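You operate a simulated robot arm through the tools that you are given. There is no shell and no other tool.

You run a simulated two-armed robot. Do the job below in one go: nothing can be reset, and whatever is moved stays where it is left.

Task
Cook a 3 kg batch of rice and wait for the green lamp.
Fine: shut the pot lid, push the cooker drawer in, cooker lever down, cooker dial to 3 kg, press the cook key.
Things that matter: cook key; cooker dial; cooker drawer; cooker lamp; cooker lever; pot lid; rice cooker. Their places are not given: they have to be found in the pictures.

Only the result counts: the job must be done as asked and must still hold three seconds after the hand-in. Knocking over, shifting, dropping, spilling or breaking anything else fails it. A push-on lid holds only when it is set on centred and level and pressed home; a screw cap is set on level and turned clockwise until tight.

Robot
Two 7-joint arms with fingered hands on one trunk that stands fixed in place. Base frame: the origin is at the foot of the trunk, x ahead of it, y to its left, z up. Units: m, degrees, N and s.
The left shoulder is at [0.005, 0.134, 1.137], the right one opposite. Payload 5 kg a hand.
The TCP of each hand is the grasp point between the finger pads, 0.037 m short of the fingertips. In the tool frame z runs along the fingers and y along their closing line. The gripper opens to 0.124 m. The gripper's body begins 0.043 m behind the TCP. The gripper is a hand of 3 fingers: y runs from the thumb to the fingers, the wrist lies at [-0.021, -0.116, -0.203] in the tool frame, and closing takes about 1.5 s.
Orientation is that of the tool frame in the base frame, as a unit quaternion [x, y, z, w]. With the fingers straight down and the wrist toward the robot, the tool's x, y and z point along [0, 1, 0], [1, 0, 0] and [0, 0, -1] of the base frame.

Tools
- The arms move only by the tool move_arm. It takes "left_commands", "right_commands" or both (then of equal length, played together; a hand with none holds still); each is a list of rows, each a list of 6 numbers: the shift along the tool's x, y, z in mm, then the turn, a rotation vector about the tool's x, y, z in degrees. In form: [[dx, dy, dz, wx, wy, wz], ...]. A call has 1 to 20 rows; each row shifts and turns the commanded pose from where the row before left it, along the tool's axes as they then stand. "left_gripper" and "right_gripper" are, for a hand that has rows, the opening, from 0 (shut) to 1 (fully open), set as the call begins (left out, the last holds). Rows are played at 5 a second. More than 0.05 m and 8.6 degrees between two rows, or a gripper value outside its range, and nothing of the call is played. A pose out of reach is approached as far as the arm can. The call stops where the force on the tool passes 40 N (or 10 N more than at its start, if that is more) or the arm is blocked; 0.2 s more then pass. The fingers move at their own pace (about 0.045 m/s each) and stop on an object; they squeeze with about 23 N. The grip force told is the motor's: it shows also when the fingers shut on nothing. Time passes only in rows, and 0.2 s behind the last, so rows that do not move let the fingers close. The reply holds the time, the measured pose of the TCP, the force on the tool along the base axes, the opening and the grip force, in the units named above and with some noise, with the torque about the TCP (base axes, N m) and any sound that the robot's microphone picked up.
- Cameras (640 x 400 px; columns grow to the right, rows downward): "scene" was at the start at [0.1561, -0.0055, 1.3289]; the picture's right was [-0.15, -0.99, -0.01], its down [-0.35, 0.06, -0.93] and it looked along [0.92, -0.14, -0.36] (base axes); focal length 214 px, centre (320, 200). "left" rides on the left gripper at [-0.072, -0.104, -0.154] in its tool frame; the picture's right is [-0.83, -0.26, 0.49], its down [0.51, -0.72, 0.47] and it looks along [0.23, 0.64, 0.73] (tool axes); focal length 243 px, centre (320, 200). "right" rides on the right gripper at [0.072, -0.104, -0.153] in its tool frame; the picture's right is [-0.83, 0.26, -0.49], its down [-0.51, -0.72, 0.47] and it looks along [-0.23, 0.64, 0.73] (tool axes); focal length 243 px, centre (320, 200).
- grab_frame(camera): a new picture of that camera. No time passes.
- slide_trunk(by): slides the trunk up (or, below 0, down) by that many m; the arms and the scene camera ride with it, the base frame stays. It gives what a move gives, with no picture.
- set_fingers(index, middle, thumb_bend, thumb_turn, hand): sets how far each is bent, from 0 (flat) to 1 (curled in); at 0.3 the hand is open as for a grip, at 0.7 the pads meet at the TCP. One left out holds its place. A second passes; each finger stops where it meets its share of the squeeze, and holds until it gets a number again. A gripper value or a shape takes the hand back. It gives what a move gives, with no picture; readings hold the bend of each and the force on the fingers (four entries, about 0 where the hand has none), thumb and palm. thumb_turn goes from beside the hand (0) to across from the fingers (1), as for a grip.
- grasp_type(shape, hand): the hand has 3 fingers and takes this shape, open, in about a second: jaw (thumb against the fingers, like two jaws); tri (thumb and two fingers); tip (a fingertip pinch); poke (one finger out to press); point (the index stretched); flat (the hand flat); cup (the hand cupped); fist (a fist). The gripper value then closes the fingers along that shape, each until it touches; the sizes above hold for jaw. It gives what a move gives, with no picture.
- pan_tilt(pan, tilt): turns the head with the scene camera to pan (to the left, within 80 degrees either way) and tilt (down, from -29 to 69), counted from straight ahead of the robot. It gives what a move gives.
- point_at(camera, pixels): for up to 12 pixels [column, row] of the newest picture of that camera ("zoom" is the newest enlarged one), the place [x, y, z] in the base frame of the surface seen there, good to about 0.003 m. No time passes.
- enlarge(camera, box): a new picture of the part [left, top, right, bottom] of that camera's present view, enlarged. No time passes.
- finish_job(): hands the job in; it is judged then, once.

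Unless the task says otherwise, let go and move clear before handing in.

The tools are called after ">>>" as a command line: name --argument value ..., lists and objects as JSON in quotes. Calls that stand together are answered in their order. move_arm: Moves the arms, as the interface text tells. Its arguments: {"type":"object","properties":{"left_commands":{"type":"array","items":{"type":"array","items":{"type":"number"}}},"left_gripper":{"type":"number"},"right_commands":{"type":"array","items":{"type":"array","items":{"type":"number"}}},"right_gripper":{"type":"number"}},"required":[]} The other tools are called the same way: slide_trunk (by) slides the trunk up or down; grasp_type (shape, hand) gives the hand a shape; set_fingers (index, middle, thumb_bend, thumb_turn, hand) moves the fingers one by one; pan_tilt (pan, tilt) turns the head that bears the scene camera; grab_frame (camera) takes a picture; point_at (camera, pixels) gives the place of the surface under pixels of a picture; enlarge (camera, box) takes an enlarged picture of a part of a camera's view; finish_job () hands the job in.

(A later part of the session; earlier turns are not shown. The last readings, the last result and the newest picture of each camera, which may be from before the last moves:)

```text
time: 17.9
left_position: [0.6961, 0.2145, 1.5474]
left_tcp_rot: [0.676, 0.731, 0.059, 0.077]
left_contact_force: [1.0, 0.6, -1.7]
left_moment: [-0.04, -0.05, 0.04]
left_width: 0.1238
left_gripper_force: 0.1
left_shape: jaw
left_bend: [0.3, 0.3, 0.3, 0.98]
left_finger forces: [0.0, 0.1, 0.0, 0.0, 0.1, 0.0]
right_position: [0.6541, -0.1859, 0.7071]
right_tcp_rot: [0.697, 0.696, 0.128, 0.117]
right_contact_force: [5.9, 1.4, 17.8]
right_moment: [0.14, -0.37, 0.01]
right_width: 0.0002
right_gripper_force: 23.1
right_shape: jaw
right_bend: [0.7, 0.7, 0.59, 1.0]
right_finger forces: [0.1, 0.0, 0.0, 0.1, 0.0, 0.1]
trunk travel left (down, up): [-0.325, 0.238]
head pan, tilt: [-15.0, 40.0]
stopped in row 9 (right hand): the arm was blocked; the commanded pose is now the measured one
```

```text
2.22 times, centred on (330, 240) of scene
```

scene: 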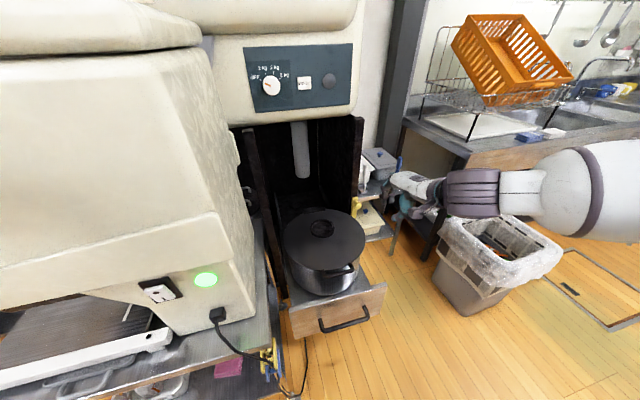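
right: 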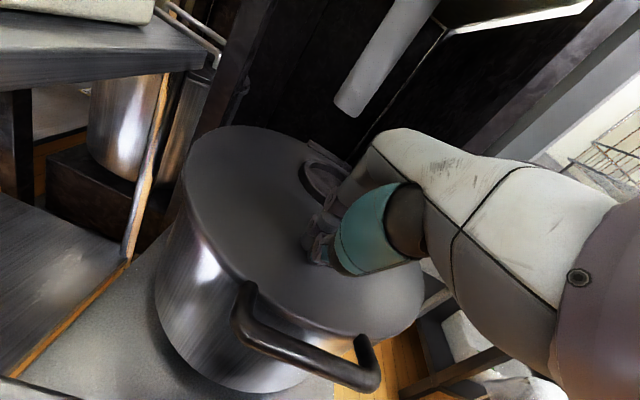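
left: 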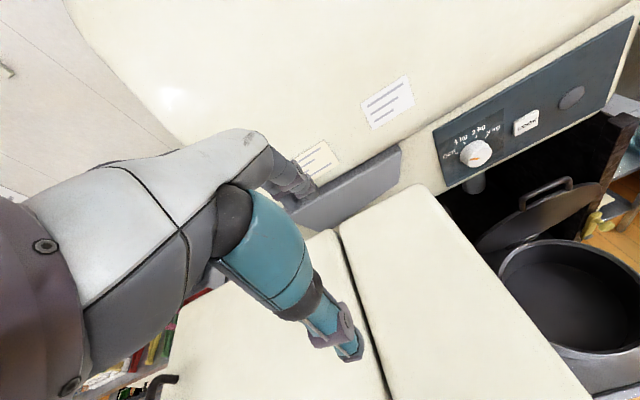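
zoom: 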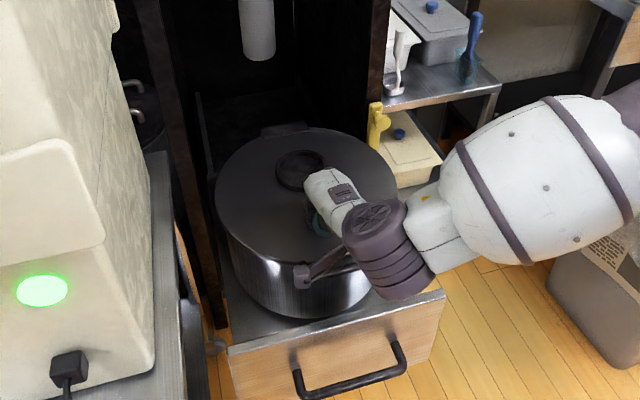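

The press read ~18 N with tips at z≈0.672, so the lid is home. Next I lift off, move back in front of the drawer, tilt to ~45° and lower to the panel's height.

>>> move_arm --right_commands '[[0, 13.5, -37.6, 0, 0, 0], [0, 13.5, -37.6, 0, 0, 0], [1, -39.2, -14.2, 0, 0, 0], [1, -39.2, -14.2, 0, 0, 0], [1, -39.2, -14.2, 0, 0, 0], [1, -39.2, -14.2, 0, 0, 0], [1, -39.2, -14.2, 0, 0, 0], [1, -39.2, -14.2, 0, 0, 0], [0, 0, 0, -6.25, 0, 0], [0, 0, 0, -6.25, 0, 0], [0, 0, 0, -6.25, 0, 0], [0, 0, 0, -6.25, 0, 0]]'

>>> grab_frame --camera "right"

>>> grab_frame --camera "scene"

```text
time: 20.7
left_position: [0.6958, 0.2162, 1.552]
left_tcp_rot: [0.675, 0.731, 0.06, 0.081]
left_contact_force: [-0.3, 0.7, -0.9]
left_moment: [0.03, -0.02, -0.02]
left_width: 0.1238
left_gripper_force: 0.0
left_shape: jaw
left_bend: [0.3, 0.3, 0.3, 0.98]
left_finger forces: [0.1, 0.0, 0.0, 0.0, 0.1, 0.0]
right_position: [0.4659, -0.1765, 0.7313]
right_tcp_rot: [0.656, 0.653, 0.273, 0.264]
right_contact_force: [-0.1, -0.2, 0.6]
right_moment: [-0.02, 0.02, 0.01]
right_width: 0.0002
right_gripper_force: 23.2
right_shape: jaw
right_bend: [0.7, 0.7, 0.57, 1.0]
right_finger forces: [0.0, 0.1, 0.0, 0.1, 0.0, 0.0]
right hand out of reach, approached as far as the arm can: row 6, 7, 8
trunk travel left (down, up): [-0.325, 0.238]
head pan, tilt: [-15.0, 40.0]
stopped in row 12 (right hand): the arm was blocked; the commanded pose is now the measured one
```

```text
taken
```

right: 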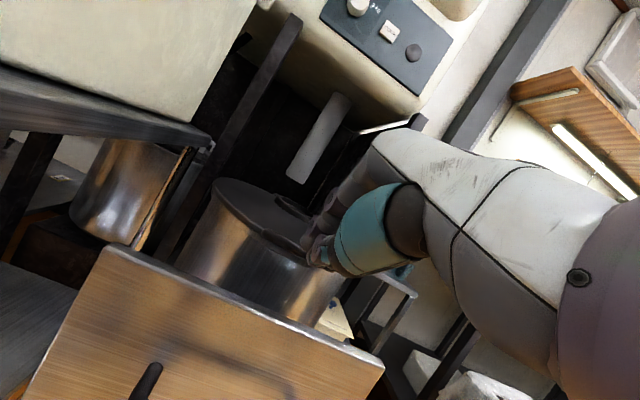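

```text
taken
```

scene: 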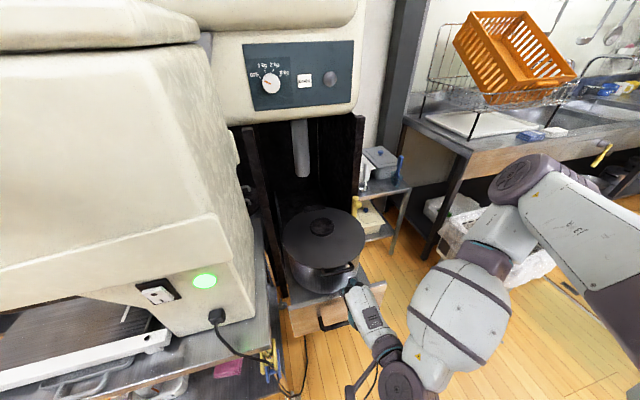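

The near side was limited by reach; the hand sits at (0.466,-0.177,0.731) tilted 45°, tips ~26 mm in front of the panel plane. I'll lower straight down to z≈0.595 in front of the drawer panel.

>>> move_arm --right_commands '[[-1, -24, 24, 0, 0, 0], [-1, -24, 24, 0, 0, 0], [-1, -24, 24, 0, 0, 0], [0, -24, 24, 0, 0, 0]]'

>>> grab_frame --camera "right"

>>> grab_frame --camera "scene"

```text
time: 21.9
left_position: [0.6954, 0.218, 1.5571]
left_tcp_rot: [0.674, 0.731, 0.063, 0.084]
left_contact_force: [-0.4, -0.6, -0.4]
left_moment: [0.02, 0.01, 0.02]
left_width: 0.1237
left_gripper_force: 0.1
left_shape: jaw
left_bend: [0.3, 0.3, 0.3, 0.98]
left_finger forces: [0.0, 0.0, 0.1, 0.0, 0.0, 0.1]
right_position: [0.4951, -0.2182, 0.6442]
right_tcp_rot: [0.655, 0.655, 0.273, 0.261]
right_contact_force: [0.2, 0.1, 1.0]
right_moment: [-0.01, -0.01, -0.01]
right_width: 0.0002
right_gripper_force: 23.0
right_shape: jaw
right_bend: [0.7, 0.7, 0.57, 1.0]
right_finger forces: [0.0, 0.1, 0.1, 0.0, 0.1, 0.0]
right hand out of reach, approached as far as the arm can: row 2, 3, 4
trunk travel left (down, up): [-0.325, 0.238]
head pan, tilt: [-15.0, 40.0]
stopped in row 4 (right hand): the arm was blocked; the commanded pose is now the measured one
```

```text
taken
```

right: 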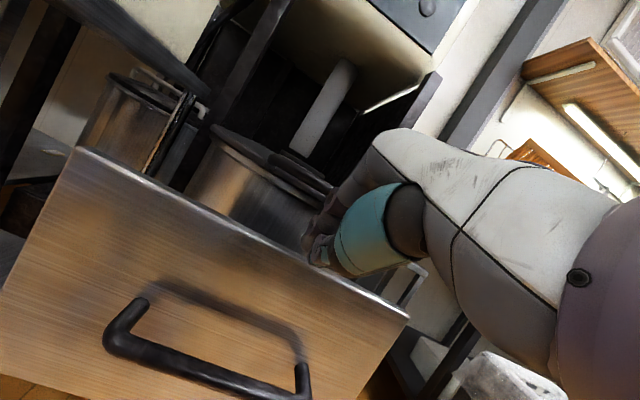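

```text
taken
```

scene: 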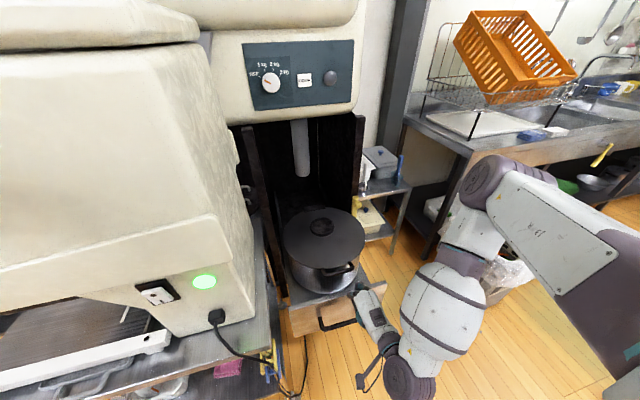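

Tilted 45° this near spot is out of reach (hand stopped at (0.495,-0.218,0.644)). I'll lift, reduce tilt to ~30°, re-centre on y≈-0.18 and lower again.

>>> move_arm --right_commands '[[0, 28, -28, 0, 0, 0], [0, 28, -28, 0, 0, 0], [0, 0, 0, 7.5, 0, 0], [0, 0, 0, 7.5, 0, 0], [19, -13, -7.5, 0, 0, 0], [19, -13, -7.5, 0, 0, 0], [0, -10, 17, 0, 0, 0], [0, -10, 17, 0, 0, 0]]'

>>> grab_frame --camera "right"

```text
time: 23.9
left_position: [0.6952, 0.2203, 1.5608]
left_tcp_rot: [0.673, 0.731, 0.065, 0.087]
left_contact_force: [0.5, 0.7, -1.2]
left_moment: [-0.04, -0.03, -0.02]
left_width: 0.1239
left_gripper_force: 0.1
left_shape: jaw
left_bend: [0.3, 0.3, 0.3, 0.98]
left_finger forces: [0.0, 0.0, 0.1, 0.0, 0.0, 0.0]
right_position: [0.4659, -0.1817, 0.6839]
right_tcp_rot: [0.684, 0.685, 0.183, 0.173]
right_contact_force: [-0.9, -0.2, 0.4]
right_moment: [-0.03, 0.03, -0.05]
right_width: 0.0
right_gripper_force: 23.2
right_shape: jaw
right_bend: [0.7, 0.7, 0.57, 1.0]
right_finger forces: [0.0, 0.0, 0.0, 0.0, 0.0, 0.1]
trunk travel left (down, up): [-0.325, 0.238]
head pan, tilt: [-15.0, 40.0]
stopped in row 8 (right hand): the arm was blocked; the commanded pose is now the measured one
```

```text
taken
```

right: 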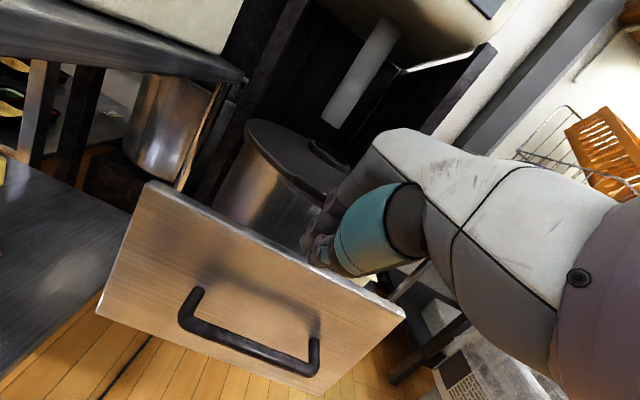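

Within reach now at (0.466,-0.182,0.684), 29° tilt. I'll lower the last 80 mm.

>>> move_arm --right_commands '[[0, -13, 22.8, 0, 0, 0], [0, -13, 22.8, 0, 0, 0], [0, -13, 22.8, 0, 0, 0]]'

>>> grab_frame --camera "right"

>>> enlarge --camera "scene" --box '[260, 180, 480, 400]'

```text
time: 24.9
left_position: [0.6932, 0.2204, 1.5653]
left_tcp_rot: [0.673, 0.731, 0.068, 0.09]
left_contact_force: [0.5, 0.2, -0.7]
left_moment: [0.01, -0.05, -0.02]
left_width: 0.1237
left_gripper_force: 0.1
left_shape: jaw
left_bend: [0.3, 0.3, 0.3, 0.98]
left_finger forces: [0.0, 0.1, 0.1, 0.0, 0.1, 0.0]
right_position: [0.47, -0.185, 0.6126]
right_tcp_rot: [0.684, 0.685, 0.182, 0.171]
right_contact_force: [-0.5, 0.0, 0.8]
right_moment: [0.0, 0.0, -0.02]
right_width: 0.0004
right_gripper_force: 23.0
right_shape: jaw
right_bend: [0.7, 0.7, 0.57, 1.0]
right_finger forces: [0.1, 0.0, 0.1, 0.0, 0.0, 0.0]
right hand out of reach, approached as far as the arm can: row 3
trunk travel left (down, up): [-0.325, 0.238]
head pan, tilt: [-15.0, 40.0]
stopped in row 3 (right hand): the arm was blocked; the commanded pose is now the measured one
```

```text
taken
```

right: 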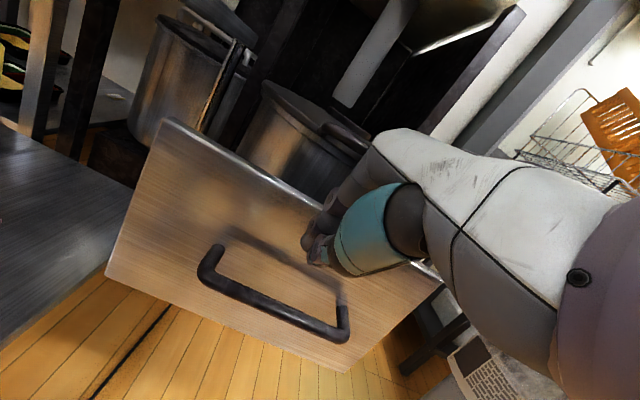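

```text
1.82 times, centred on (370, 290) of scene
```

zoom: 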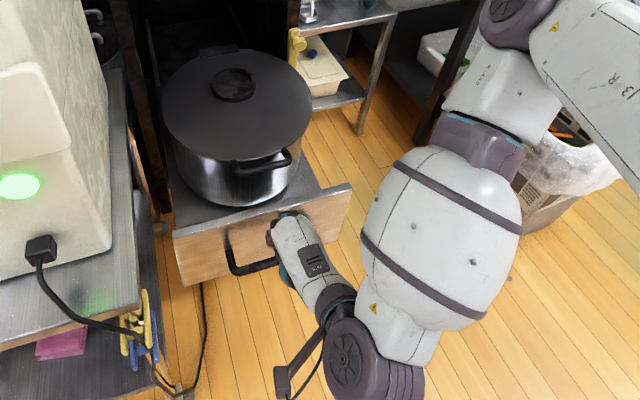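

Fingertips are in front of the drawer panel just above the handle (tips ≈(0.497,-0.185,0.58)). I'll push straight forward.

>>> move_arm --right_commands '[[0, 17.5, 9.7, 0, 0, 0], [0, 17.5, 9.7, 0, 0, 0], [0, 17.5, 9.7, 0, 0, 0], [0, 17.5, 9.7, 0, 0, 0], [0, 17.5, 9.7, 0, 0, 0], [0, 17.5, 9.7, 0, 0, 0]]'

>>> grab_frame --camera "right"

>>> enlarge --camera "scene" --box '[260, 180, 480, 400]'

```text
time: 26.5
left_position: [0.6925, 0.2215, 1.5689]
left_tcp_rot: [0.673, 0.73, 0.069, 0.092]
left_contact_force: [0.7, -1.0, -1.3]
left_moment: [0.02, 0.03, 0.0]
left_width: 0.1239
left_gripper_force: 0.1
left_shape: jaw
left_bend: [0.3, 0.3, 0.3, 0.98]
left_finger forces: [0.0, 0.0, 0.0, 0.2, 0.1, 0.0]
right_position: [0.5915, -0.1858, 0.6105]
right_tcp_rot: [0.684, 0.685, 0.183, 0.172]
right_contact_force: [-0.8, 0.3, 0.2]
right_moment: [-0.01, -0.01, 0.02]
right_width: 0.0
right_gripper_force: 22.7
right_shape: jaw
right_bend: [0.7, 0.7, 0.57, 1.0]
right_finger forces: [0.0, 0.0, 0.0, 0.1, 0.1, 0.0]
trunk travel left (down, up): [-0.325, 0.238]
head pan, tilt: [-15.0, 40.0]
stopped in row 6 (right hand): the arm was blocked; the commanded pose is now the measured one
```

```text
taken
```

right: 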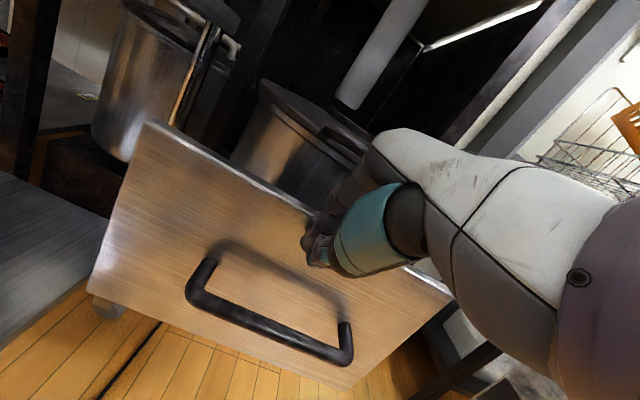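

```text
1.82 times, centred on (370, 290) of scene
```

zoom: 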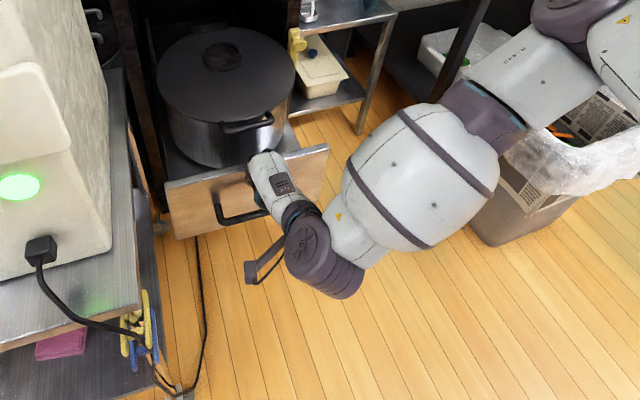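

The drawer slides in easily with almost no force. I'll keep pushing another 200 mm.

>>> move_arm --right_commands '[[0, 17.5, 9.7, 0, 0, 0], [0, 17.5, 9.7, 0, 0, 0], [0, 17.5, 9.7, 0, 0, 0], [0, 17.5, 9.7, 0, 0, 0], [0, 17.5, 9.7, 0, 0, 0], [0, 17.5, 9.7, 0, 0, 0], [0, 17.5, 9.7, 0, 0, 0], [0, 17.5, 9.7, 0, 0, 0], [0, 17.5, 9.7, 0, 0, 0], [0, 17.5, 9.7, 0, 0, 0]]'

>>> grab_frame --camera "right"

>>> enlarge --camera "scene" --box '[260, 180, 480, 400]'

```text
time: 28.9
left_position: [0.6918, 0.2241, 1.5727]
left_tcp_rot: [0.672, 0.731, 0.071, 0.095]
left_contact_force: [-0.1, 1.0, -0.8]
left_moment: [-0.03, -0.01, -0.01]
left_width: 0.1239
left_gripper_force: 0.1
left_shape: jaw
left_bend: [0.3, 0.3, 0.3, 0.98]
left_finger forces: [0.0, 0.0, 0.0, 0.0, 0.0, 0.0]
right_position: [0.7946, -0.1851, 0.611]
right_tcp_rot: [0.685, 0.684, 0.182, 0.172]
right_contact_force: [-0.5, -1.4, -0.1]
right_moment: [-0.03, 0.0, -0.04]
right_width: 0.0002
right_gripper_force: 22.7
right_shape: jaw
right_bend: [0.7, 0.7, 0.57, 1.0]
right_finger forces: [0.1, 0.1, 0.1, 0.0, 0.1, 0.1]
trunk travel left (down, up): [-0.325, 0.238]
head pan, tilt: [-15.0, 40.0]
stopped in row 10 (right hand): the arm was blocked; the commanded pose is now the measured one
```

```text
taken
```

right: 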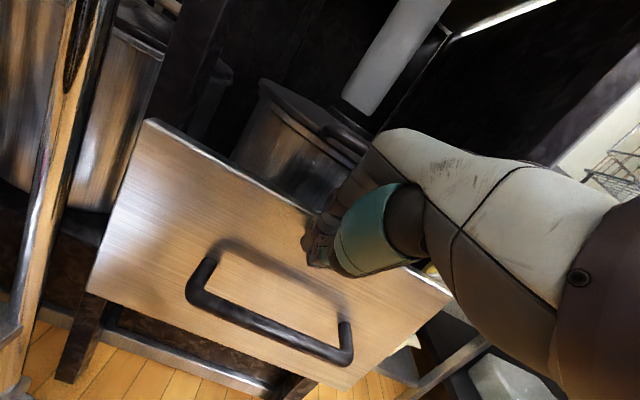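

```text
1.82 times, centred on (370, 290) of scene
```

zoom: 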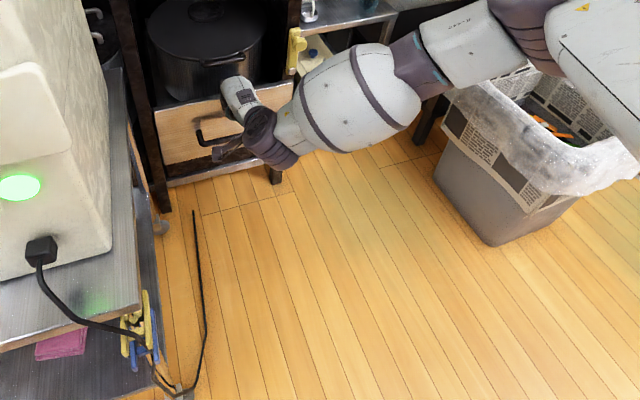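

Drawer front is now near x≈0.82; I'll continue in smaller steps to find the end stop.

>>> move_arm --right_commands '[[0, 8.75, 4.85, 0, 0, 0], [0, 8.75, 4.85, 0, 0, 0], [0, 8.75, 4.85, 0, 0, 0], [0, 8.75, 4.85, 0, 0, 0], [0, 8.75, 4.85, 0, 0, 0], [0, 8.75, 4.85, 0, 0, 0], [0, 8.75, 4.85, 0, 0, 0], [0, 8.75, 4.85, 0, 0, 0]]'

>>> grab_frame --camera "right"

>>> enlarge --camera "scene" --box '[260, 180, 420, 320]'

```text
time: 30.9
left_position: [0.691, 0.2259, 1.5766]
left_tcp_rot: [0.671, 0.732, 0.071, 0.097]
left_contact_force: [0.7, -0.5, -0.4]
left_moment: [0.0, -0.04, 0.0]
left_width: 0.1238
left_gripper_force: 0.1
left_shape: jaw
left_bend: [0.3, 0.3, 0.3, 0.98]
left_finger forces: [0.0, 0.0, 0.0, 0.1, 0.0, 0.0]
right_position: [0.8677, -0.1962, 0.6244]
right_tcp_rot: [0.685, 0.685, 0.181, 0.171]
right_contact_force: [-0.4, -0.3, 1.3]
right_moment: [-0.02, 0.01, 0.01]
right_width: 0.0001
right_gripper_force: 23.0
right_shape: jaw
right_bend: [0.7, 0.7, 0.57, 1.0]
right_finger forces: [0.0, 0.1, 0.0, 0.1, 0.0, 0.1]
right hand out of reach, approached as far as the arm can: row 5, 6, 7, 8
trunk travel left (down, up): [-0.325, 0.238]
head pan, tilt: [-15.0, 40.0]
stopped in row 8 (right hand): the arm was blocked; the commanded pose is now the measured one
```

```text
taken
```

right: 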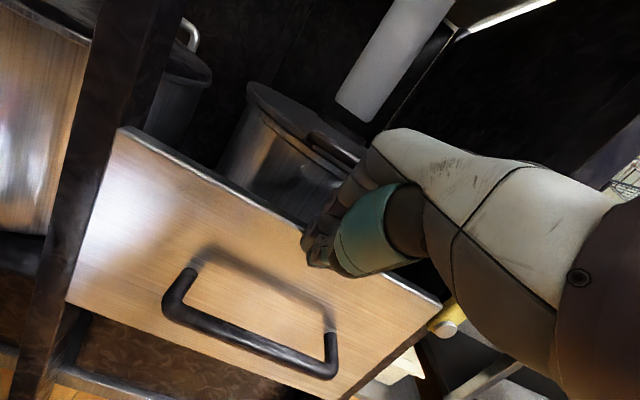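

```text
2.86 times, centred on (340, 250) of scene
```

zoom: 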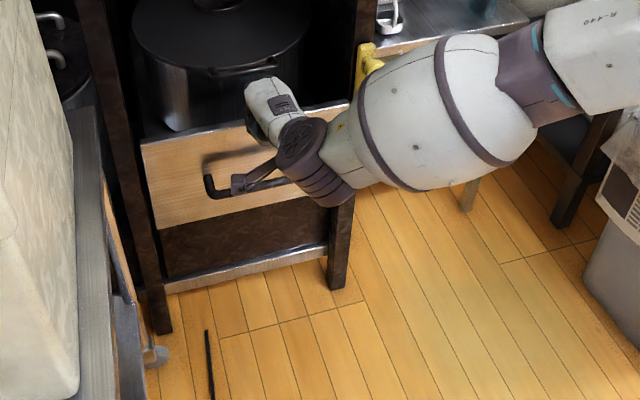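

The hand hit its reach limit with tips at x≈0.895. I'll measure where the drawer front is relative to the posts.

>>> point_at --camera "scene" --pixels '[[304, 246], [325, 238], [300, 235], [345, 244], [291, 250], [350, 245], [301, 286]]'

>>> point_at --camera "right" --pixels '[[120, 200], [200, 220], [300, 290], [390, 330], [250, 340], [70, 200], [445, 330], [130, 135], [430, 300]]'

```text
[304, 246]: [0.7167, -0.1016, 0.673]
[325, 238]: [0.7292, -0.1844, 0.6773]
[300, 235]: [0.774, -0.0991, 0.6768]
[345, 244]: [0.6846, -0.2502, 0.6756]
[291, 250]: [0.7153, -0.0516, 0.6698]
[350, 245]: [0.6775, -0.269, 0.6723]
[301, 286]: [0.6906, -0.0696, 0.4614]
```

```text
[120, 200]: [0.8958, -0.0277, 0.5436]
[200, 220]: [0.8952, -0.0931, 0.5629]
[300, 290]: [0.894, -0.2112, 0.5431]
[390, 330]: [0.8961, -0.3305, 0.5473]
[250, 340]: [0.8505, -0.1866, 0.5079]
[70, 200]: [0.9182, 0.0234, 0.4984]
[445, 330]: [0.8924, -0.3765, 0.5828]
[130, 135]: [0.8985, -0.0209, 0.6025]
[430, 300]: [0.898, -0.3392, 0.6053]
```

The drawer front is at x≈0.896 between the posts (fronts at 0.917). I want a firmer final push with better reach, so I'll back the hand off, then look at the left arm's clearance before lowering the trunk.

>>> move_arm --right_commands '[[0, -29, -16, 0, 0, 0], [0, -29, -16, 0, 0, 0], [0, -29, -16, 0, 0, 0], [0, 19.5, -35, 0, 0, 0], [0, 19.5, -35, 0, 0, 0], [0, 19.5, -35, 0, 0, 0], [0, 19.5, -35, 0, 0, 0]]'

>>> pan_tilt --pan 30 --tilt 10

>>> grab_frame --camera "scene"

>>> grab_frame --camera "left"

>>> grab_frame --camera "right"

```text
time: 32.7
left_position: [0.6892, 0.2261, 1.58]
left_tcp_rot: [0.672, 0.731, 0.073, 0.099]
left_contact_force: [-0.2, -0.3, -0.1]
left_moment: [0.01, 0.01, -0.02]
left_width: 0.1238
left_gripper_force: 0.0
left_shape: jaw
left_bend: [0.3, 0.3, 0.3, 0.98]
left_finger forces: [0.0, 0.0, 0.0, 0.0, 0.0, 0.0]
right_position: [0.7703, -0.1967, 0.7836]
right_tcp_rot: [0.685, 0.685, 0.179, 0.17]
right_contact_force: [0.2, 0.0, 0.4]
right_moment: [-0.02, -0.02, -0.01]
right_width: 0.0
right_gripper_force: 22.5
right_shape: jaw
right_bend: [0.7, 0.7, 0.57, 1.0]
right_finger forces: [0.0, 0.0, 0.1, 0.0, 0.1, 0.0]
trunk travel left (down, up): [-0.325, 0.238]
head pan, tilt: [-15.0, 40.0]
stopped in row 7 (right hand): the arm was blocked; the commanded pose is now the measured one
```

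```text
time: 33.8
left_position: [0.6903, 0.2274, 1.578]
left_tcp_rot: [0.672, 0.73, 0.072, 0.099]
left_contact_force: [-0.6, 0.0, 0.2]
left_moment: [0.0, 0.01, 0.02]
left_width: 0.1238
left_gripper_force: 0.0
left_shape: jaw
left_bend: [0.3, 0.3, 0.3, 0.98]
left_finger forces: [0.1, 0.0, 0.1, 0.0, 0.0, 0.1]
right_position: [0.7688, -0.1949, 0.7844]
right_tcp_rot: [0.684, 0.686, 0.18, 0.171]
right_contact_force: [-0.4, 0.5, 0.2]
right_moment: [0.03, -0.02, -0.05]
right_width: 0.0002
right_gripper_force: 23.1
right_shape: jaw
right_bend: [0.7, 0.7, 0.57, 1.0]
right_finger forces: [0.0, 0.0, 0.0, 0.0, 0.0, 0.0]
trunk travel left (down, up): [-0.325, 0.238]
head pan, tilt: [30.0, 10.0]
```

```text
taken
```

scene: 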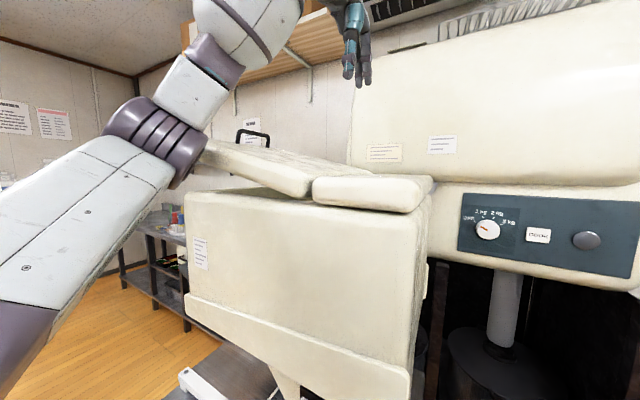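

```text
taken
```

left: 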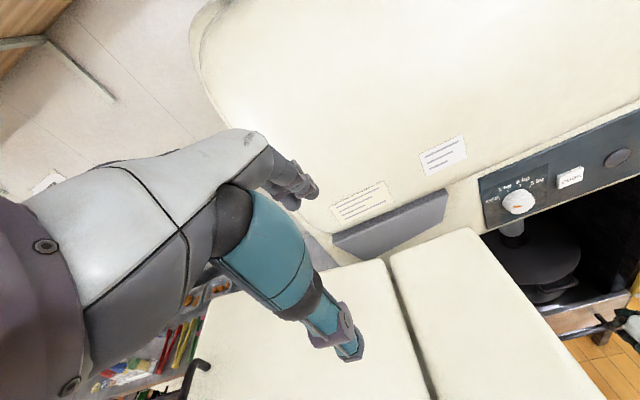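

```text
taken
```

right: 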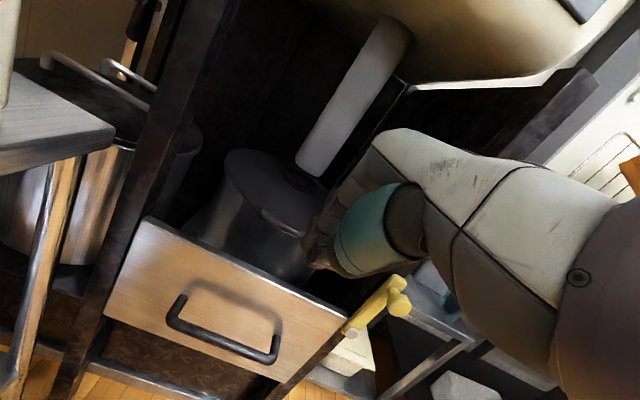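

The pipe now ends right over the lid's ring. I'll measure the left elbow and machine top to judge how far the trunk may go down.

>>> point_at --camera "scene" --pixels '[[150, 150], [190, 160], [185, 90], [240, 20], [355, 60], [220, 150], [260, 165], [310, 180], [370, 190], [190, 200], [100, 220], [430, 190]]'

>>> point_at --camera "right" --pixels '[[150, 270], [250, 330], [300, 320], [350, 330], [398, 303], [370, 300], [398, 280], [310, 160], [290, 180], [300, 190], [130, 250], [345, 305]]'

```text
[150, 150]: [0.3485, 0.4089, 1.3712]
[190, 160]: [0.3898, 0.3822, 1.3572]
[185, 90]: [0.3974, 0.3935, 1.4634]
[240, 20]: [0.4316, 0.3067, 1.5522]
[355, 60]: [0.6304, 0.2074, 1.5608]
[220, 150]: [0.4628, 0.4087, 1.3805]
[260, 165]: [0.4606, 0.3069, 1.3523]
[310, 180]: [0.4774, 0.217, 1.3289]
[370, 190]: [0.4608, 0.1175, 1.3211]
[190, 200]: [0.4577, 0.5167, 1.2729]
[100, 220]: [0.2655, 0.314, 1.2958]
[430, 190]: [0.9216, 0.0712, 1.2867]
```

```text
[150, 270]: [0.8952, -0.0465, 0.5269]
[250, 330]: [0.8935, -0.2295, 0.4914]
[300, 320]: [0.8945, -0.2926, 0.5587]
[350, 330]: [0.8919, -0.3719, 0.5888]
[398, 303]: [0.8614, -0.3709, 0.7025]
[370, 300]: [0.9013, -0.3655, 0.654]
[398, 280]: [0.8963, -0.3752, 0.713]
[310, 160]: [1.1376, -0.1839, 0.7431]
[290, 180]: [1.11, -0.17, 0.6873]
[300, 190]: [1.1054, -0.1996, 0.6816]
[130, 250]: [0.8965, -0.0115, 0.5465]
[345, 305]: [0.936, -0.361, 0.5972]
```

Left elbow (0.39,0.39,1.36) and forearm are too near the left machine to lower the trunk as they are, and the drawer still seems ~20 mm short of flush with the posts. I'll first retract the left arm toward the robot, up and clear of the machine.

>>> move_arm --left_commands '[[12.8, -34.5, -11.2, 0, 0, 0], [12.8, -34.5, -11.2, 0, 0, 0], [12.8, -34.5, -11.2, 0, 0, 0], [12.8, -34.5, -11.2, 0, 0, 0], [12.8, -34.5, -11.2, 0, 0, 0], [12.8, -34.5, -11.2, 0, 0, 0], [12.8, -34.5, -11.2, 0, 0, 0], [12.8, -34.5, -11.2, 0, 0, 0]]'

>>> pan_tilt --pan 40 --tilt 0

>>> grab_frame --camera "scene"

>>> grab_frame --camera "left"

```text
time: 35.6
left_position: [0.4956, 0.3243, 1.529]
left_tcp_rot: [0.674, 0.731, 0.055, 0.091]
left_contact_force: [0.3, 0.9, -0.2]
left_moment: [-0.1, -0.03, -0.01]
left_width: 0.1239
left_gripper_force: 0.0
left_shape: jaw
left_bend: [0.3, 0.3, 0.3, 0.98]
left_finger forces: [0.0, 0.1, 0.0, 0.0, 0.1, 0.0]
left hand out of reach, approached as far as the arm can: row 6, 7, 8
right_position: [0.7956, -0.1894, 0.758]
right_tcp_rot: [0.686, 0.69, 0.164, 0.163]
right_contact_force: [-0.2, 0.5, -0.6]
right_moment: [0.01, 0.03, -0.02]
right_width: 0.0
right_gripper_force: 23.1
right_shape: jaw
right_bend: [0.7, 0.7, 0.57, 1.0]
right_finger forces: [0.0, 0.0, 0.0, 0.0, 0.0, 0.0]
trunk travel left (down, up): [-0.325, 0.238]
head pan, tilt: [30.0, 10.0]
```

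```text
time: 36.3
left_position: [0.498, 0.321, 1.5305]
left_tcp_rot: [0.674, 0.731, 0.056, 0.09]
left_contact_force: [0.8, 0.0, 0.4]
left_moment: [-0.01, 0.0, 0.01]
left_width: 0.1238
left_gripper_force: 0.1
left_shape: jaw
left_bend: [0.3, 0.3, 0.3, 0.98]
left_finger forces: [0.0, 0.0, 0.0, 0.0, 0.0, 0.1]
right_position: [0.7944, -0.191, 0.756]
right_tcp_rot: [0.687, 0.689, 0.165, 0.161]
right_contact_force: [-0.1, -0.3, 0.5]
right_moment: [-0.03, 0.02, 0.0]
right_width: 0.0
right_gripper_force: 23.3
right_shape: jaw
right_bend: [0.7, 0.7, 0.57, 1.0]
right_finger forces: [0.0, 0.0, 0.0, 0.0, 0.0, 0.0]
trunk travel left (down, up): [-0.325, 0.238]
head pan, tilt: [40.0, 0.0]
```

```text
taken
```

scene: 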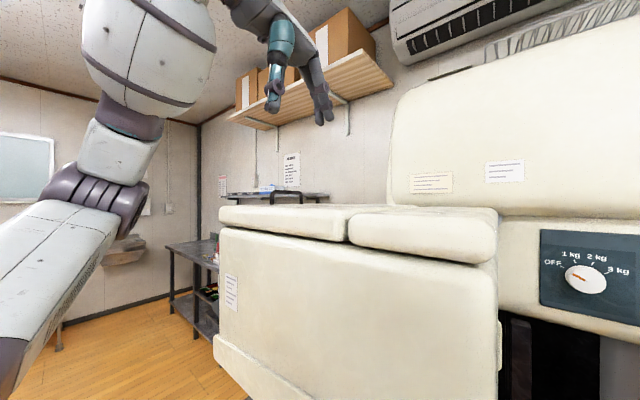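

```text
taken
```

left: 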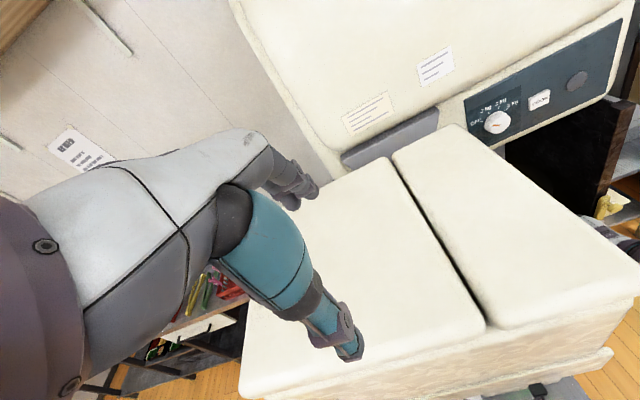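

The idle right arm drifted ~3 cm while the left moved, so from now on I'll hold the idle arm with zero rows. I'll swing the left hand further out to the left, beside the machine.

>>> move_arm --left_commands '[[38, -6, 0, 0, 0, 0], [38, -6, 0, 0, 0, 0], [38, -6, 0, 0, 0, 0], [38, -6, 0, 0, 0, 0], [38, -6, 0, 0, 0, 0], [38, -6, 0, 0, 0, 0], [38, -6, 0, 0, 0, 0], [38, -6, 0, 0, 0, 0], [38, -6, 0, 0, 0, 0], [38, -6, 0, 0, 0, 0]]' --right_commands '[[0, 0, 0, 0, 0, 0], [0, 0, 0, 0, 0, 0], [0, 0, 0, 0, 0, 0], [0, 0, 0, 0, 0, 0], [0, 0, 0, 0, 0, 0], [0, 0, 0, 0, 0, 0], [0, 0, 0, 0, 0, 0], [0, 0, 0, 0, 0, 0], [0, 0, 0, 0, 0, 0], [0, 0, 0, 0, 0, 0]]'

>>> grab_frame --camera "scene"

```text
time: 38.5
left_position: [0.4321, 0.6956, 1.4698]
left_tcp_rot: [0.674, 0.731, 0.057, 0.088]
left_contact_force: [-1.0, 0.7, -0.1]
left_moment: [-0.02, -0.03, 0.0]
left_width: 0.1236
left_gripper_force: 0.2
left_shape: jaw
left_bend: [0.3, 0.3, 0.3, 0.98]
left_finger forces: [0.0, 0.0, 0.0, 0.0, 0.0, 0.0]
left hand out of reach, approached as far as the arm can: row 1, 3, 5, 6, 7, 8, 9, 10
right_position: [0.796, -0.1898, 0.7563]
right_tcp_rot: [0.687, 0.69, 0.164, 0.161]
right_contact_force: [0.9, 0.0, 0.4]
right_moment: [0.0, 0.03, 0.0]
right_width: 0.0
right_gripper_force: 23.4
right_shape: jaw
right_bend: [0.7, 0.7, 0.57, 1.0]
right_finger forces: [0.0, 0.0, 0.1, 0.0, 0.1, 0.1]
trunk travel left (down, up): [-0.325, 0.238]
head pan, tilt: [40.0, 0.0]
```

```text
taken
```

scene: 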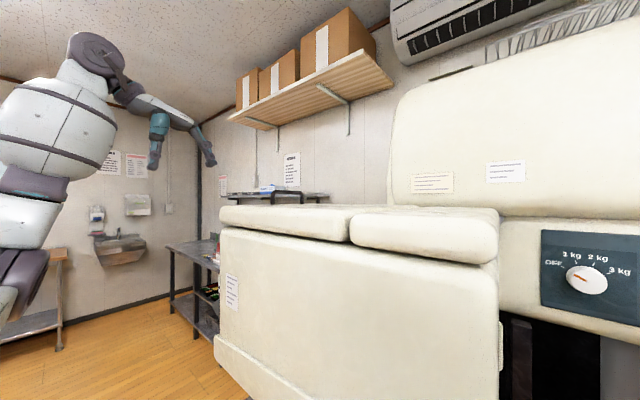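

Left arm is clear beside the machine, and the zero rows held the right hand. Now I raise and retract the right hand so the trunk can be lowered safely.

>>> move_arm --right_commands '[[0, 17, -33.5, 0, 0, 0], [0, 17, -33.5, 0, 0, 0], [0, 17, -33.5, 0, 0, 0], [0, 17, -33.5, 0, 0, 0], [0, -30, -15, 0, 0, 0], [0, -30, -15, 0, 0, 0], [0, -30, -15, 0, 0, 0]]' --left_commands '[[0, 0, 0, 0, 0, 0], [0, 0, 0, 0, 0, 0], [0, 0, 0, 0, 0, 0], [0, 0, 0, 0, 0, 0], [0, 0, 0, 0, 0, 0], [0, 0, 0, 0, 0, 0], [0, 0, 0, 0, 0, 0]]'

>>> pan_tilt --pan -35 --tilt 35

>>> grab_frame --camera "scene"

```text
time: 40.1
left_position: [0.433, 0.6944, 1.4715]
left_tcp_rot: [0.672, 0.733, 0.057, 0.087]
left_contact_force: [0.6, -0.2, 0.0]
left_moment: [0.02, 0.0, -0.01]
left_width: 0.1241
left_gripper_force: 0.0
left_shape: jaw
left_bend: [0.3, 0.3, 0.3, 0.98]
left_finger forces: [0.1, 0.1, 0.1, 0.1, 0.0, 0.0]
right_position: [0.6944, -0.1914, 0.9073]
right_tcp_rot: [0.687, 0.689, 0.165, 0.162]
right_contact_force: [-0.2, 0.1, 1.4]
right_moment: [0.02, -0.04, -0.02]
right_width: 0.0
right_gripper_force: 23.5
right_shape: jaw
right_bend: [0.7, 0.7, 0.57, 1.0]
right_finger forces: [0.1, 0.0, 0.1, 0.0, 0.0, 0.1]
trunk travel left (down, up): [-0.325, 0.238]
head pan, tilt: [40.0, 0.0]
```

```text
time: 41.6
left_position: [0.4342, 0.6944, 1.4708]
left_tcp_rot: [0.673, 0.732, 0.058, 0.087]
left_contact_force: [-0.2, -0.6, 0.3]
left_moment: [0.0, 0.0, 0.05]
left_width: 0.124
left_gripper_force: 0.1
left_shape: jaw
left_bend: [0.3, 0.3, 0.3, 0.98]
left_finger forces: [0.0, 0.0, 0.0, 0.1, 0.0, 0.1]
right_position: [0.6962, -0.1912, 0.9076]
right_tcp_rot: [0.688, 0.689, 0.165, 0.16]
right_contact_force: [0.4, -0.4, -0.4]
right_moment: [0.02, -0.06, 0.0]
right_width: 0.0001
right_gripper_force: 23.2
right_shape: jaw
right_bend: [0.7, 0.7, 0.57, 1.0]
right_finger forces: [0.0, 0.1, 0.0, 0.1, 0.0, 0.1]
trunk travel left (down, up): [-0.325, 0.238]
head pan, tilt: [-35.0, 35.0]
```

```text
taken
```

scene: 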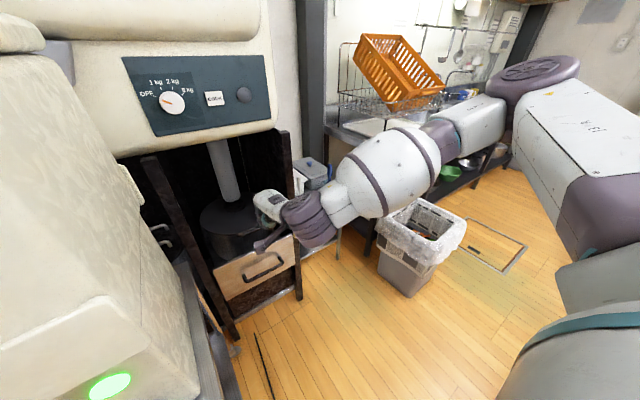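

>>> point_at --camera "scene" --pixels '[[420, 208], [380, 225], [460, 215], [340, 135], [545, 75], [470, 120], [400, 170], [327, 128], [300, 155], [315, 190], [400, 260]]'

>>> slide_trunk --by -0.15

>>> grab_frame --camera "scene"

>>> grab_frame --camera "right"

```text
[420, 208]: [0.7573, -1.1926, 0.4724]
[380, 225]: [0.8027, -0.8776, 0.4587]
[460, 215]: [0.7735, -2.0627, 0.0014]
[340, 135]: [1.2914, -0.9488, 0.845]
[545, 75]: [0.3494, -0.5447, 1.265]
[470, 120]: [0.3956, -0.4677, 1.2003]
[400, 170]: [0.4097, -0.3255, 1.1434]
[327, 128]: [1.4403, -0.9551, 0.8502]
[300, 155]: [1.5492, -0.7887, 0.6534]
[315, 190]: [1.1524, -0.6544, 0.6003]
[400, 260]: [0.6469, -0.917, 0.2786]
```

```text
time: 43.3
left_position: [0.5062, 0.6955, 1.2726]
left_tcp_rot: [0.675, 0.737, 0.016, 0.041]
left_contact_force: [-1.0, 0.2, 1.5]
left_moment: [0.03, 0.0, 0.02]
left_width: 0.1237
left_gripper_force: 0.0
left_shape: jaw
left_bend: [0.3, 0.3, 0.3, 0.98]
left_finger forces: [0.1, 0.0, 0.0, 0.0, 0.0, 0.1]
right_position: [0.6954, -0.1914, 0.7586]
right_tcp_rot: [0.686, 0.689, 0.166, 0.162]
right_contact_force: [0.2, 0.0, 0.5]
right_moment: [-0.02, 0.0, 0.0]
right_width: 0.0
right_gripper_force: 23.1
right_shape: jaw
right_bend: [0.7, 0.7, 0.57, 1.0]
right_finger forces: [0.0, 0.1, 0.1, 0.1, 0.0, 0.0]
trunk travel left (down, up): [-0.175, 0.388]
head pan, tilt: [-35.0, 35.0]
```

```text
taken
```

scene: 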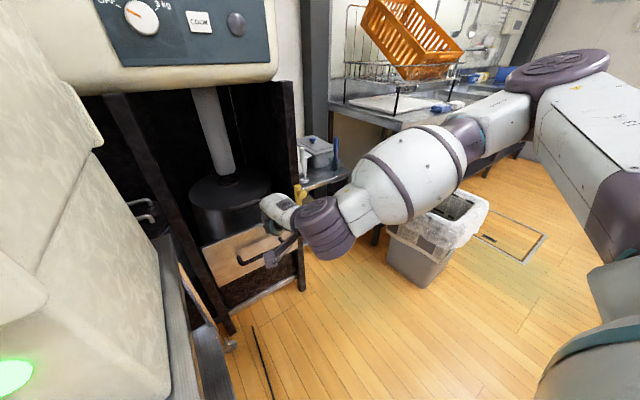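

```text
taken
```

right: 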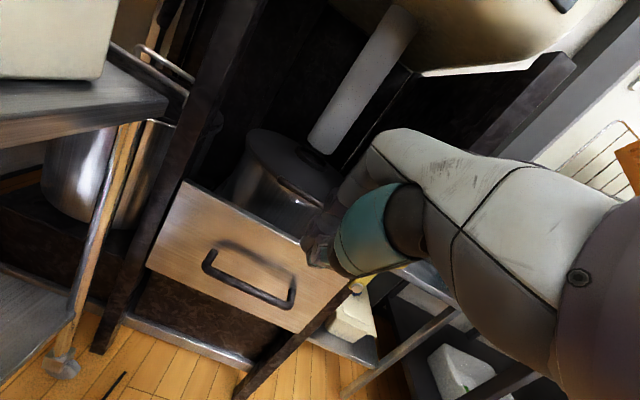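

Trunk is down 0.15 m and both arms are clear. I'll bring the right fingertips back to the drawer panel and push it fully home.

>>> move_arm --right_commands '[[1, 5.4, 36, 0, 0, 0], [1, 5.4, 36, 0, 0, 0], [1, 5.4, 36, 0, 0, 0], [1, 5.4, 36, 0, 0, 0], [1, 5.4, 36, 0, 0, 0], [0, 17.8, 9, 0, 0, 0], [0, 17.8, 9, 0, 0, 0], [0, 8.9, 4.5, 0, 0, 0], [0, 8.9, 4.5, 0, 0, 0], [0, 8.9, 4.5, 0, 0, 0], [0, 8.9, 4.5, 0, 0, 0], [0, 8.9, 4.5, 0, 0, 0], [0, 8.9, 4.5, 0, 0, 0]]' --left_commands '[[0, 0, 0, 0, 0, 0], [0, 0, 0, 0, 0, 0], [0, 0, 0, 0, 0, 0], [0, 0, 0, 0, 0, 0], [0, 0, 0, 0, 0, 0], [0, 0, 0, 0, 0, 0], [0, 0, 0, 0, 0, 0], [0, 0, 0, 0, 0, 0], [0, 0, 0, 0, 0, 0], [0, 0, 0, 0, 0, 0], [0, 0, 0, 0, 0, 0], [0, 0, 0, 0, 0, 0], [0, 0, 0, 0, 0, 0]]'

>>> grab_frame --camera "right"

>>> grab_frame --camera "scene"

```text
time: 46.1
left_position: [0.5027, 0.6937, 1.2755]
left_tcp_rot: [0.676, 0.736, 0.017, 0.042]
left_contact_force: [0.8, 0.5, 0.2]
left_moment: [0.02, 0.04, 0.01]
left_width: 0.1239
left_gripper_force: 0.0
left_shape: jaw
left_bend: [0.3, 0.3, 0.3, 0.98]
left_finger forces: [0.0, 0.0, 0.0, 0.0, 0.1, 0.0]
right_position: [0.8901, -0.1861, 0.6099]
right_tcp_rot: [0.687, 0.69, 0.164, 0.16]
right_contact_force: [-34.0, -9.3, 15.4]
right_moment: [-0.3, -0.17, -0.66]
right_width: 0.0001
right_gripper_force: 22.8
right_shape: jaw
right_bend: [0.7, 0.7, 0.57, 1.0]
right_finger forces: [0.1, 30.8, 0.0, 0.1, 0.1, 0.0]
trunk travel left (down, up): [-0.175, 0.388]
head pan, tilt: [-35.0, 35.0]
stopped in row 13 (right hand): the force on the tool passed its limit at 50 N (the readings are from after the stop); the commanded pose is now the measured one
```

```text
taken
```

right: 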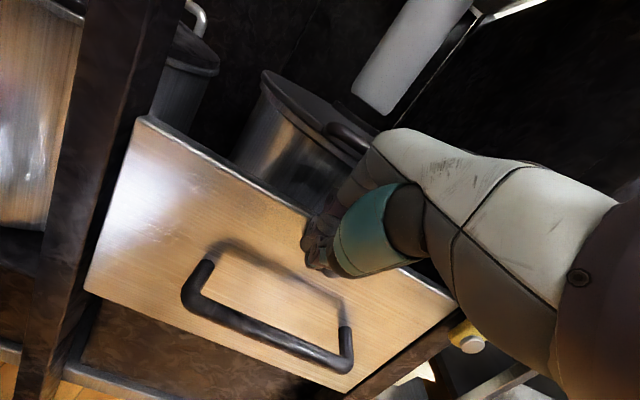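

```text
taken
```

scene: 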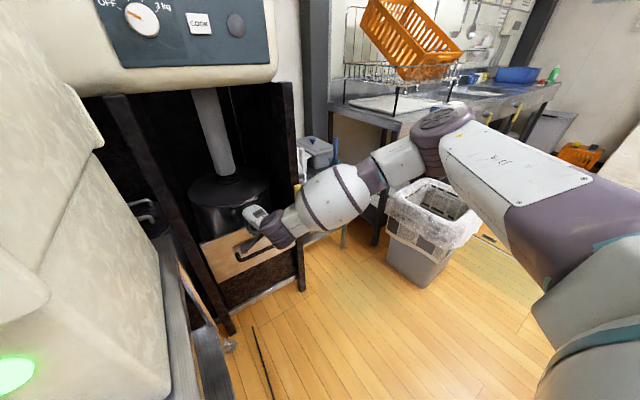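

The push met 50 N at tips x≈0.917, so the drawer has hit its stop. I'll verify the panel's position against the posts.

>>> point_at --camera "right" --pixels '[[130, 200], [180, 170], [280, 260], [400, 320], [300, 350], [90, 120], [465, 335], [470, 345], [375, 80], [400, 100], [350, 130], [330, 170]]'

>>> enlarge --camera "scene" --box '[180, 90, 340, 300]'

```text
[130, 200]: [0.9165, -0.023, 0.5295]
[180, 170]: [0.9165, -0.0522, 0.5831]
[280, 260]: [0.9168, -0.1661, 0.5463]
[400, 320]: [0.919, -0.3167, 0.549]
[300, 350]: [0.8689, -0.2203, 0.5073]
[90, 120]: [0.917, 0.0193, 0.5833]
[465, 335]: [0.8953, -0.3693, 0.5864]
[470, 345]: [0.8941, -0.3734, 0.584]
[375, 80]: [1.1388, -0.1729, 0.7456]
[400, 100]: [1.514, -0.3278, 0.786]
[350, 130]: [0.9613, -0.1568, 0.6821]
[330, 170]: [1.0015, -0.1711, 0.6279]
```

```text
1.90 times, centred on (260, 195) of scene
```

zoom: 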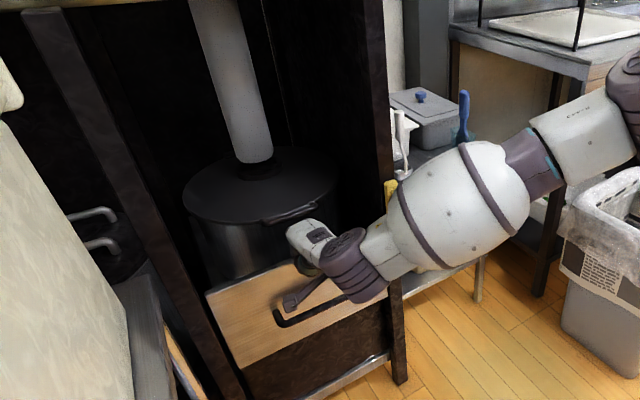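

The drawer front is flush with the posts (0.9165 vs 0.917). Next the lever: I'll back the hand off and up to get a close view of it.

>>> move_arm --right_commands '[[0, -29, -15, 0, 0, 0], [0, -29, -15, 0, 0, 0], [0, -29, -15, 0, 0, 0], [0, 17, -33.5, 0, 0, 0], [0, 17, -33.5, 0, 0, 0], [0, 17, -33.5, 0, 0, 0], [0, 17, -33.5, 0, 0, 0], [0, 17, -33.5, 0, 0, 0]]' --left_commands '[[0, 0, 0, 0, 0, 0], [0, 0, 0, 0, 0, 0], [0, 0, 0, 0, 0, 0], [0, 0, 0, 0, 0, 0], [0, 0, 0, 0, 0, 0], [0, 0, 0, 0, 0, 0], [0, 0, 0, 0, 0, 0], [0, 0, 0, 0, 0, 0]]'

>>> enlarge --camera "right" --box '[260, 200, 480, 400]'

>>> grab_frame --camera "right"

>>> enlarge --camera "scene" --box '[250, 140, 350, 220]'

```text
time: 47.9
left_position: [0.5063, 0.696, 1.2735]
left_tcp_rot: [0.675, 0.736, 0.015, 0.042]
left_contact_force: [0.4, 1.0, 0.6]
left_moment: [-0.03, -0.02, -0.01]
left_width: 0.1239
left_gripper_force: 0.0
left_shape: jaw
left_bend: [0.3, 0.3, 0.3, 0.98]
left_finger forces: [0.0, 0.0, 0.0, 0.1, 0.0, 0.0]
right_position: [0.7962, -0.1864, 0.7964]
right_tcp_rot: [0.687, 0.69, 0.164, 0.159]
right_contact_force: [-0.4, 0.7, 0.1]
right_moment: [0.05, -0.03, -0.01]
right_width: 0.0003
right_gripper_force: 22.8
right_shape: jaw
right_bend: [0.7, 0.7, 0.57, 1.0]
right_finger forces: [0.0, 0.0, 0.0, 0.0, 0.1, 0.0]
trunk travel left (down, up): [-0.175, 0.388]
head pan, tilt: [-35.0, 35.0]
```

```text
2.00 times, centred on (370, 300) of right
```

zoom: 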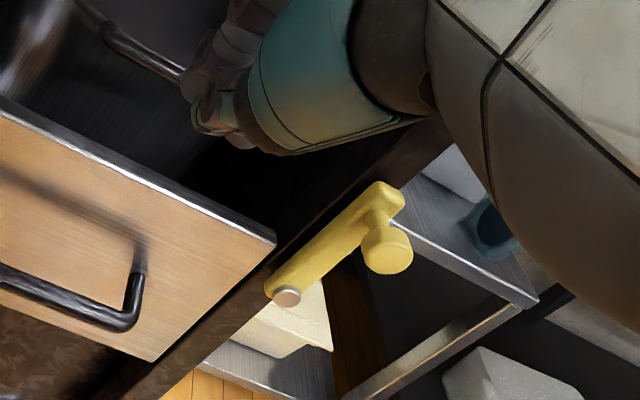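

```text
taken
```

right: 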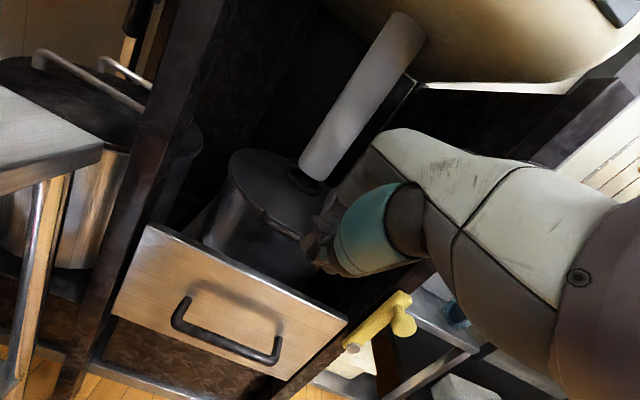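

```text
5.00 times, centred on (300, 180) of scene
```

zoom: 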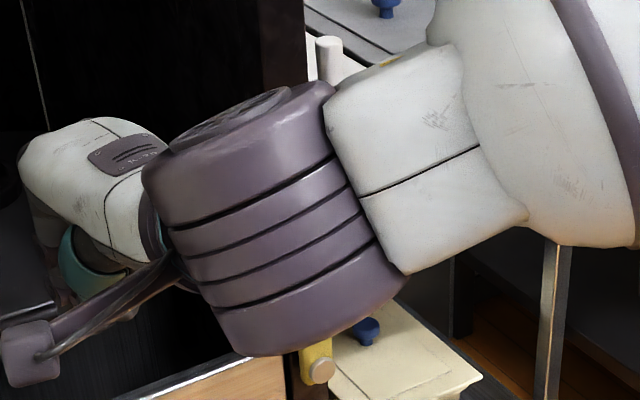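

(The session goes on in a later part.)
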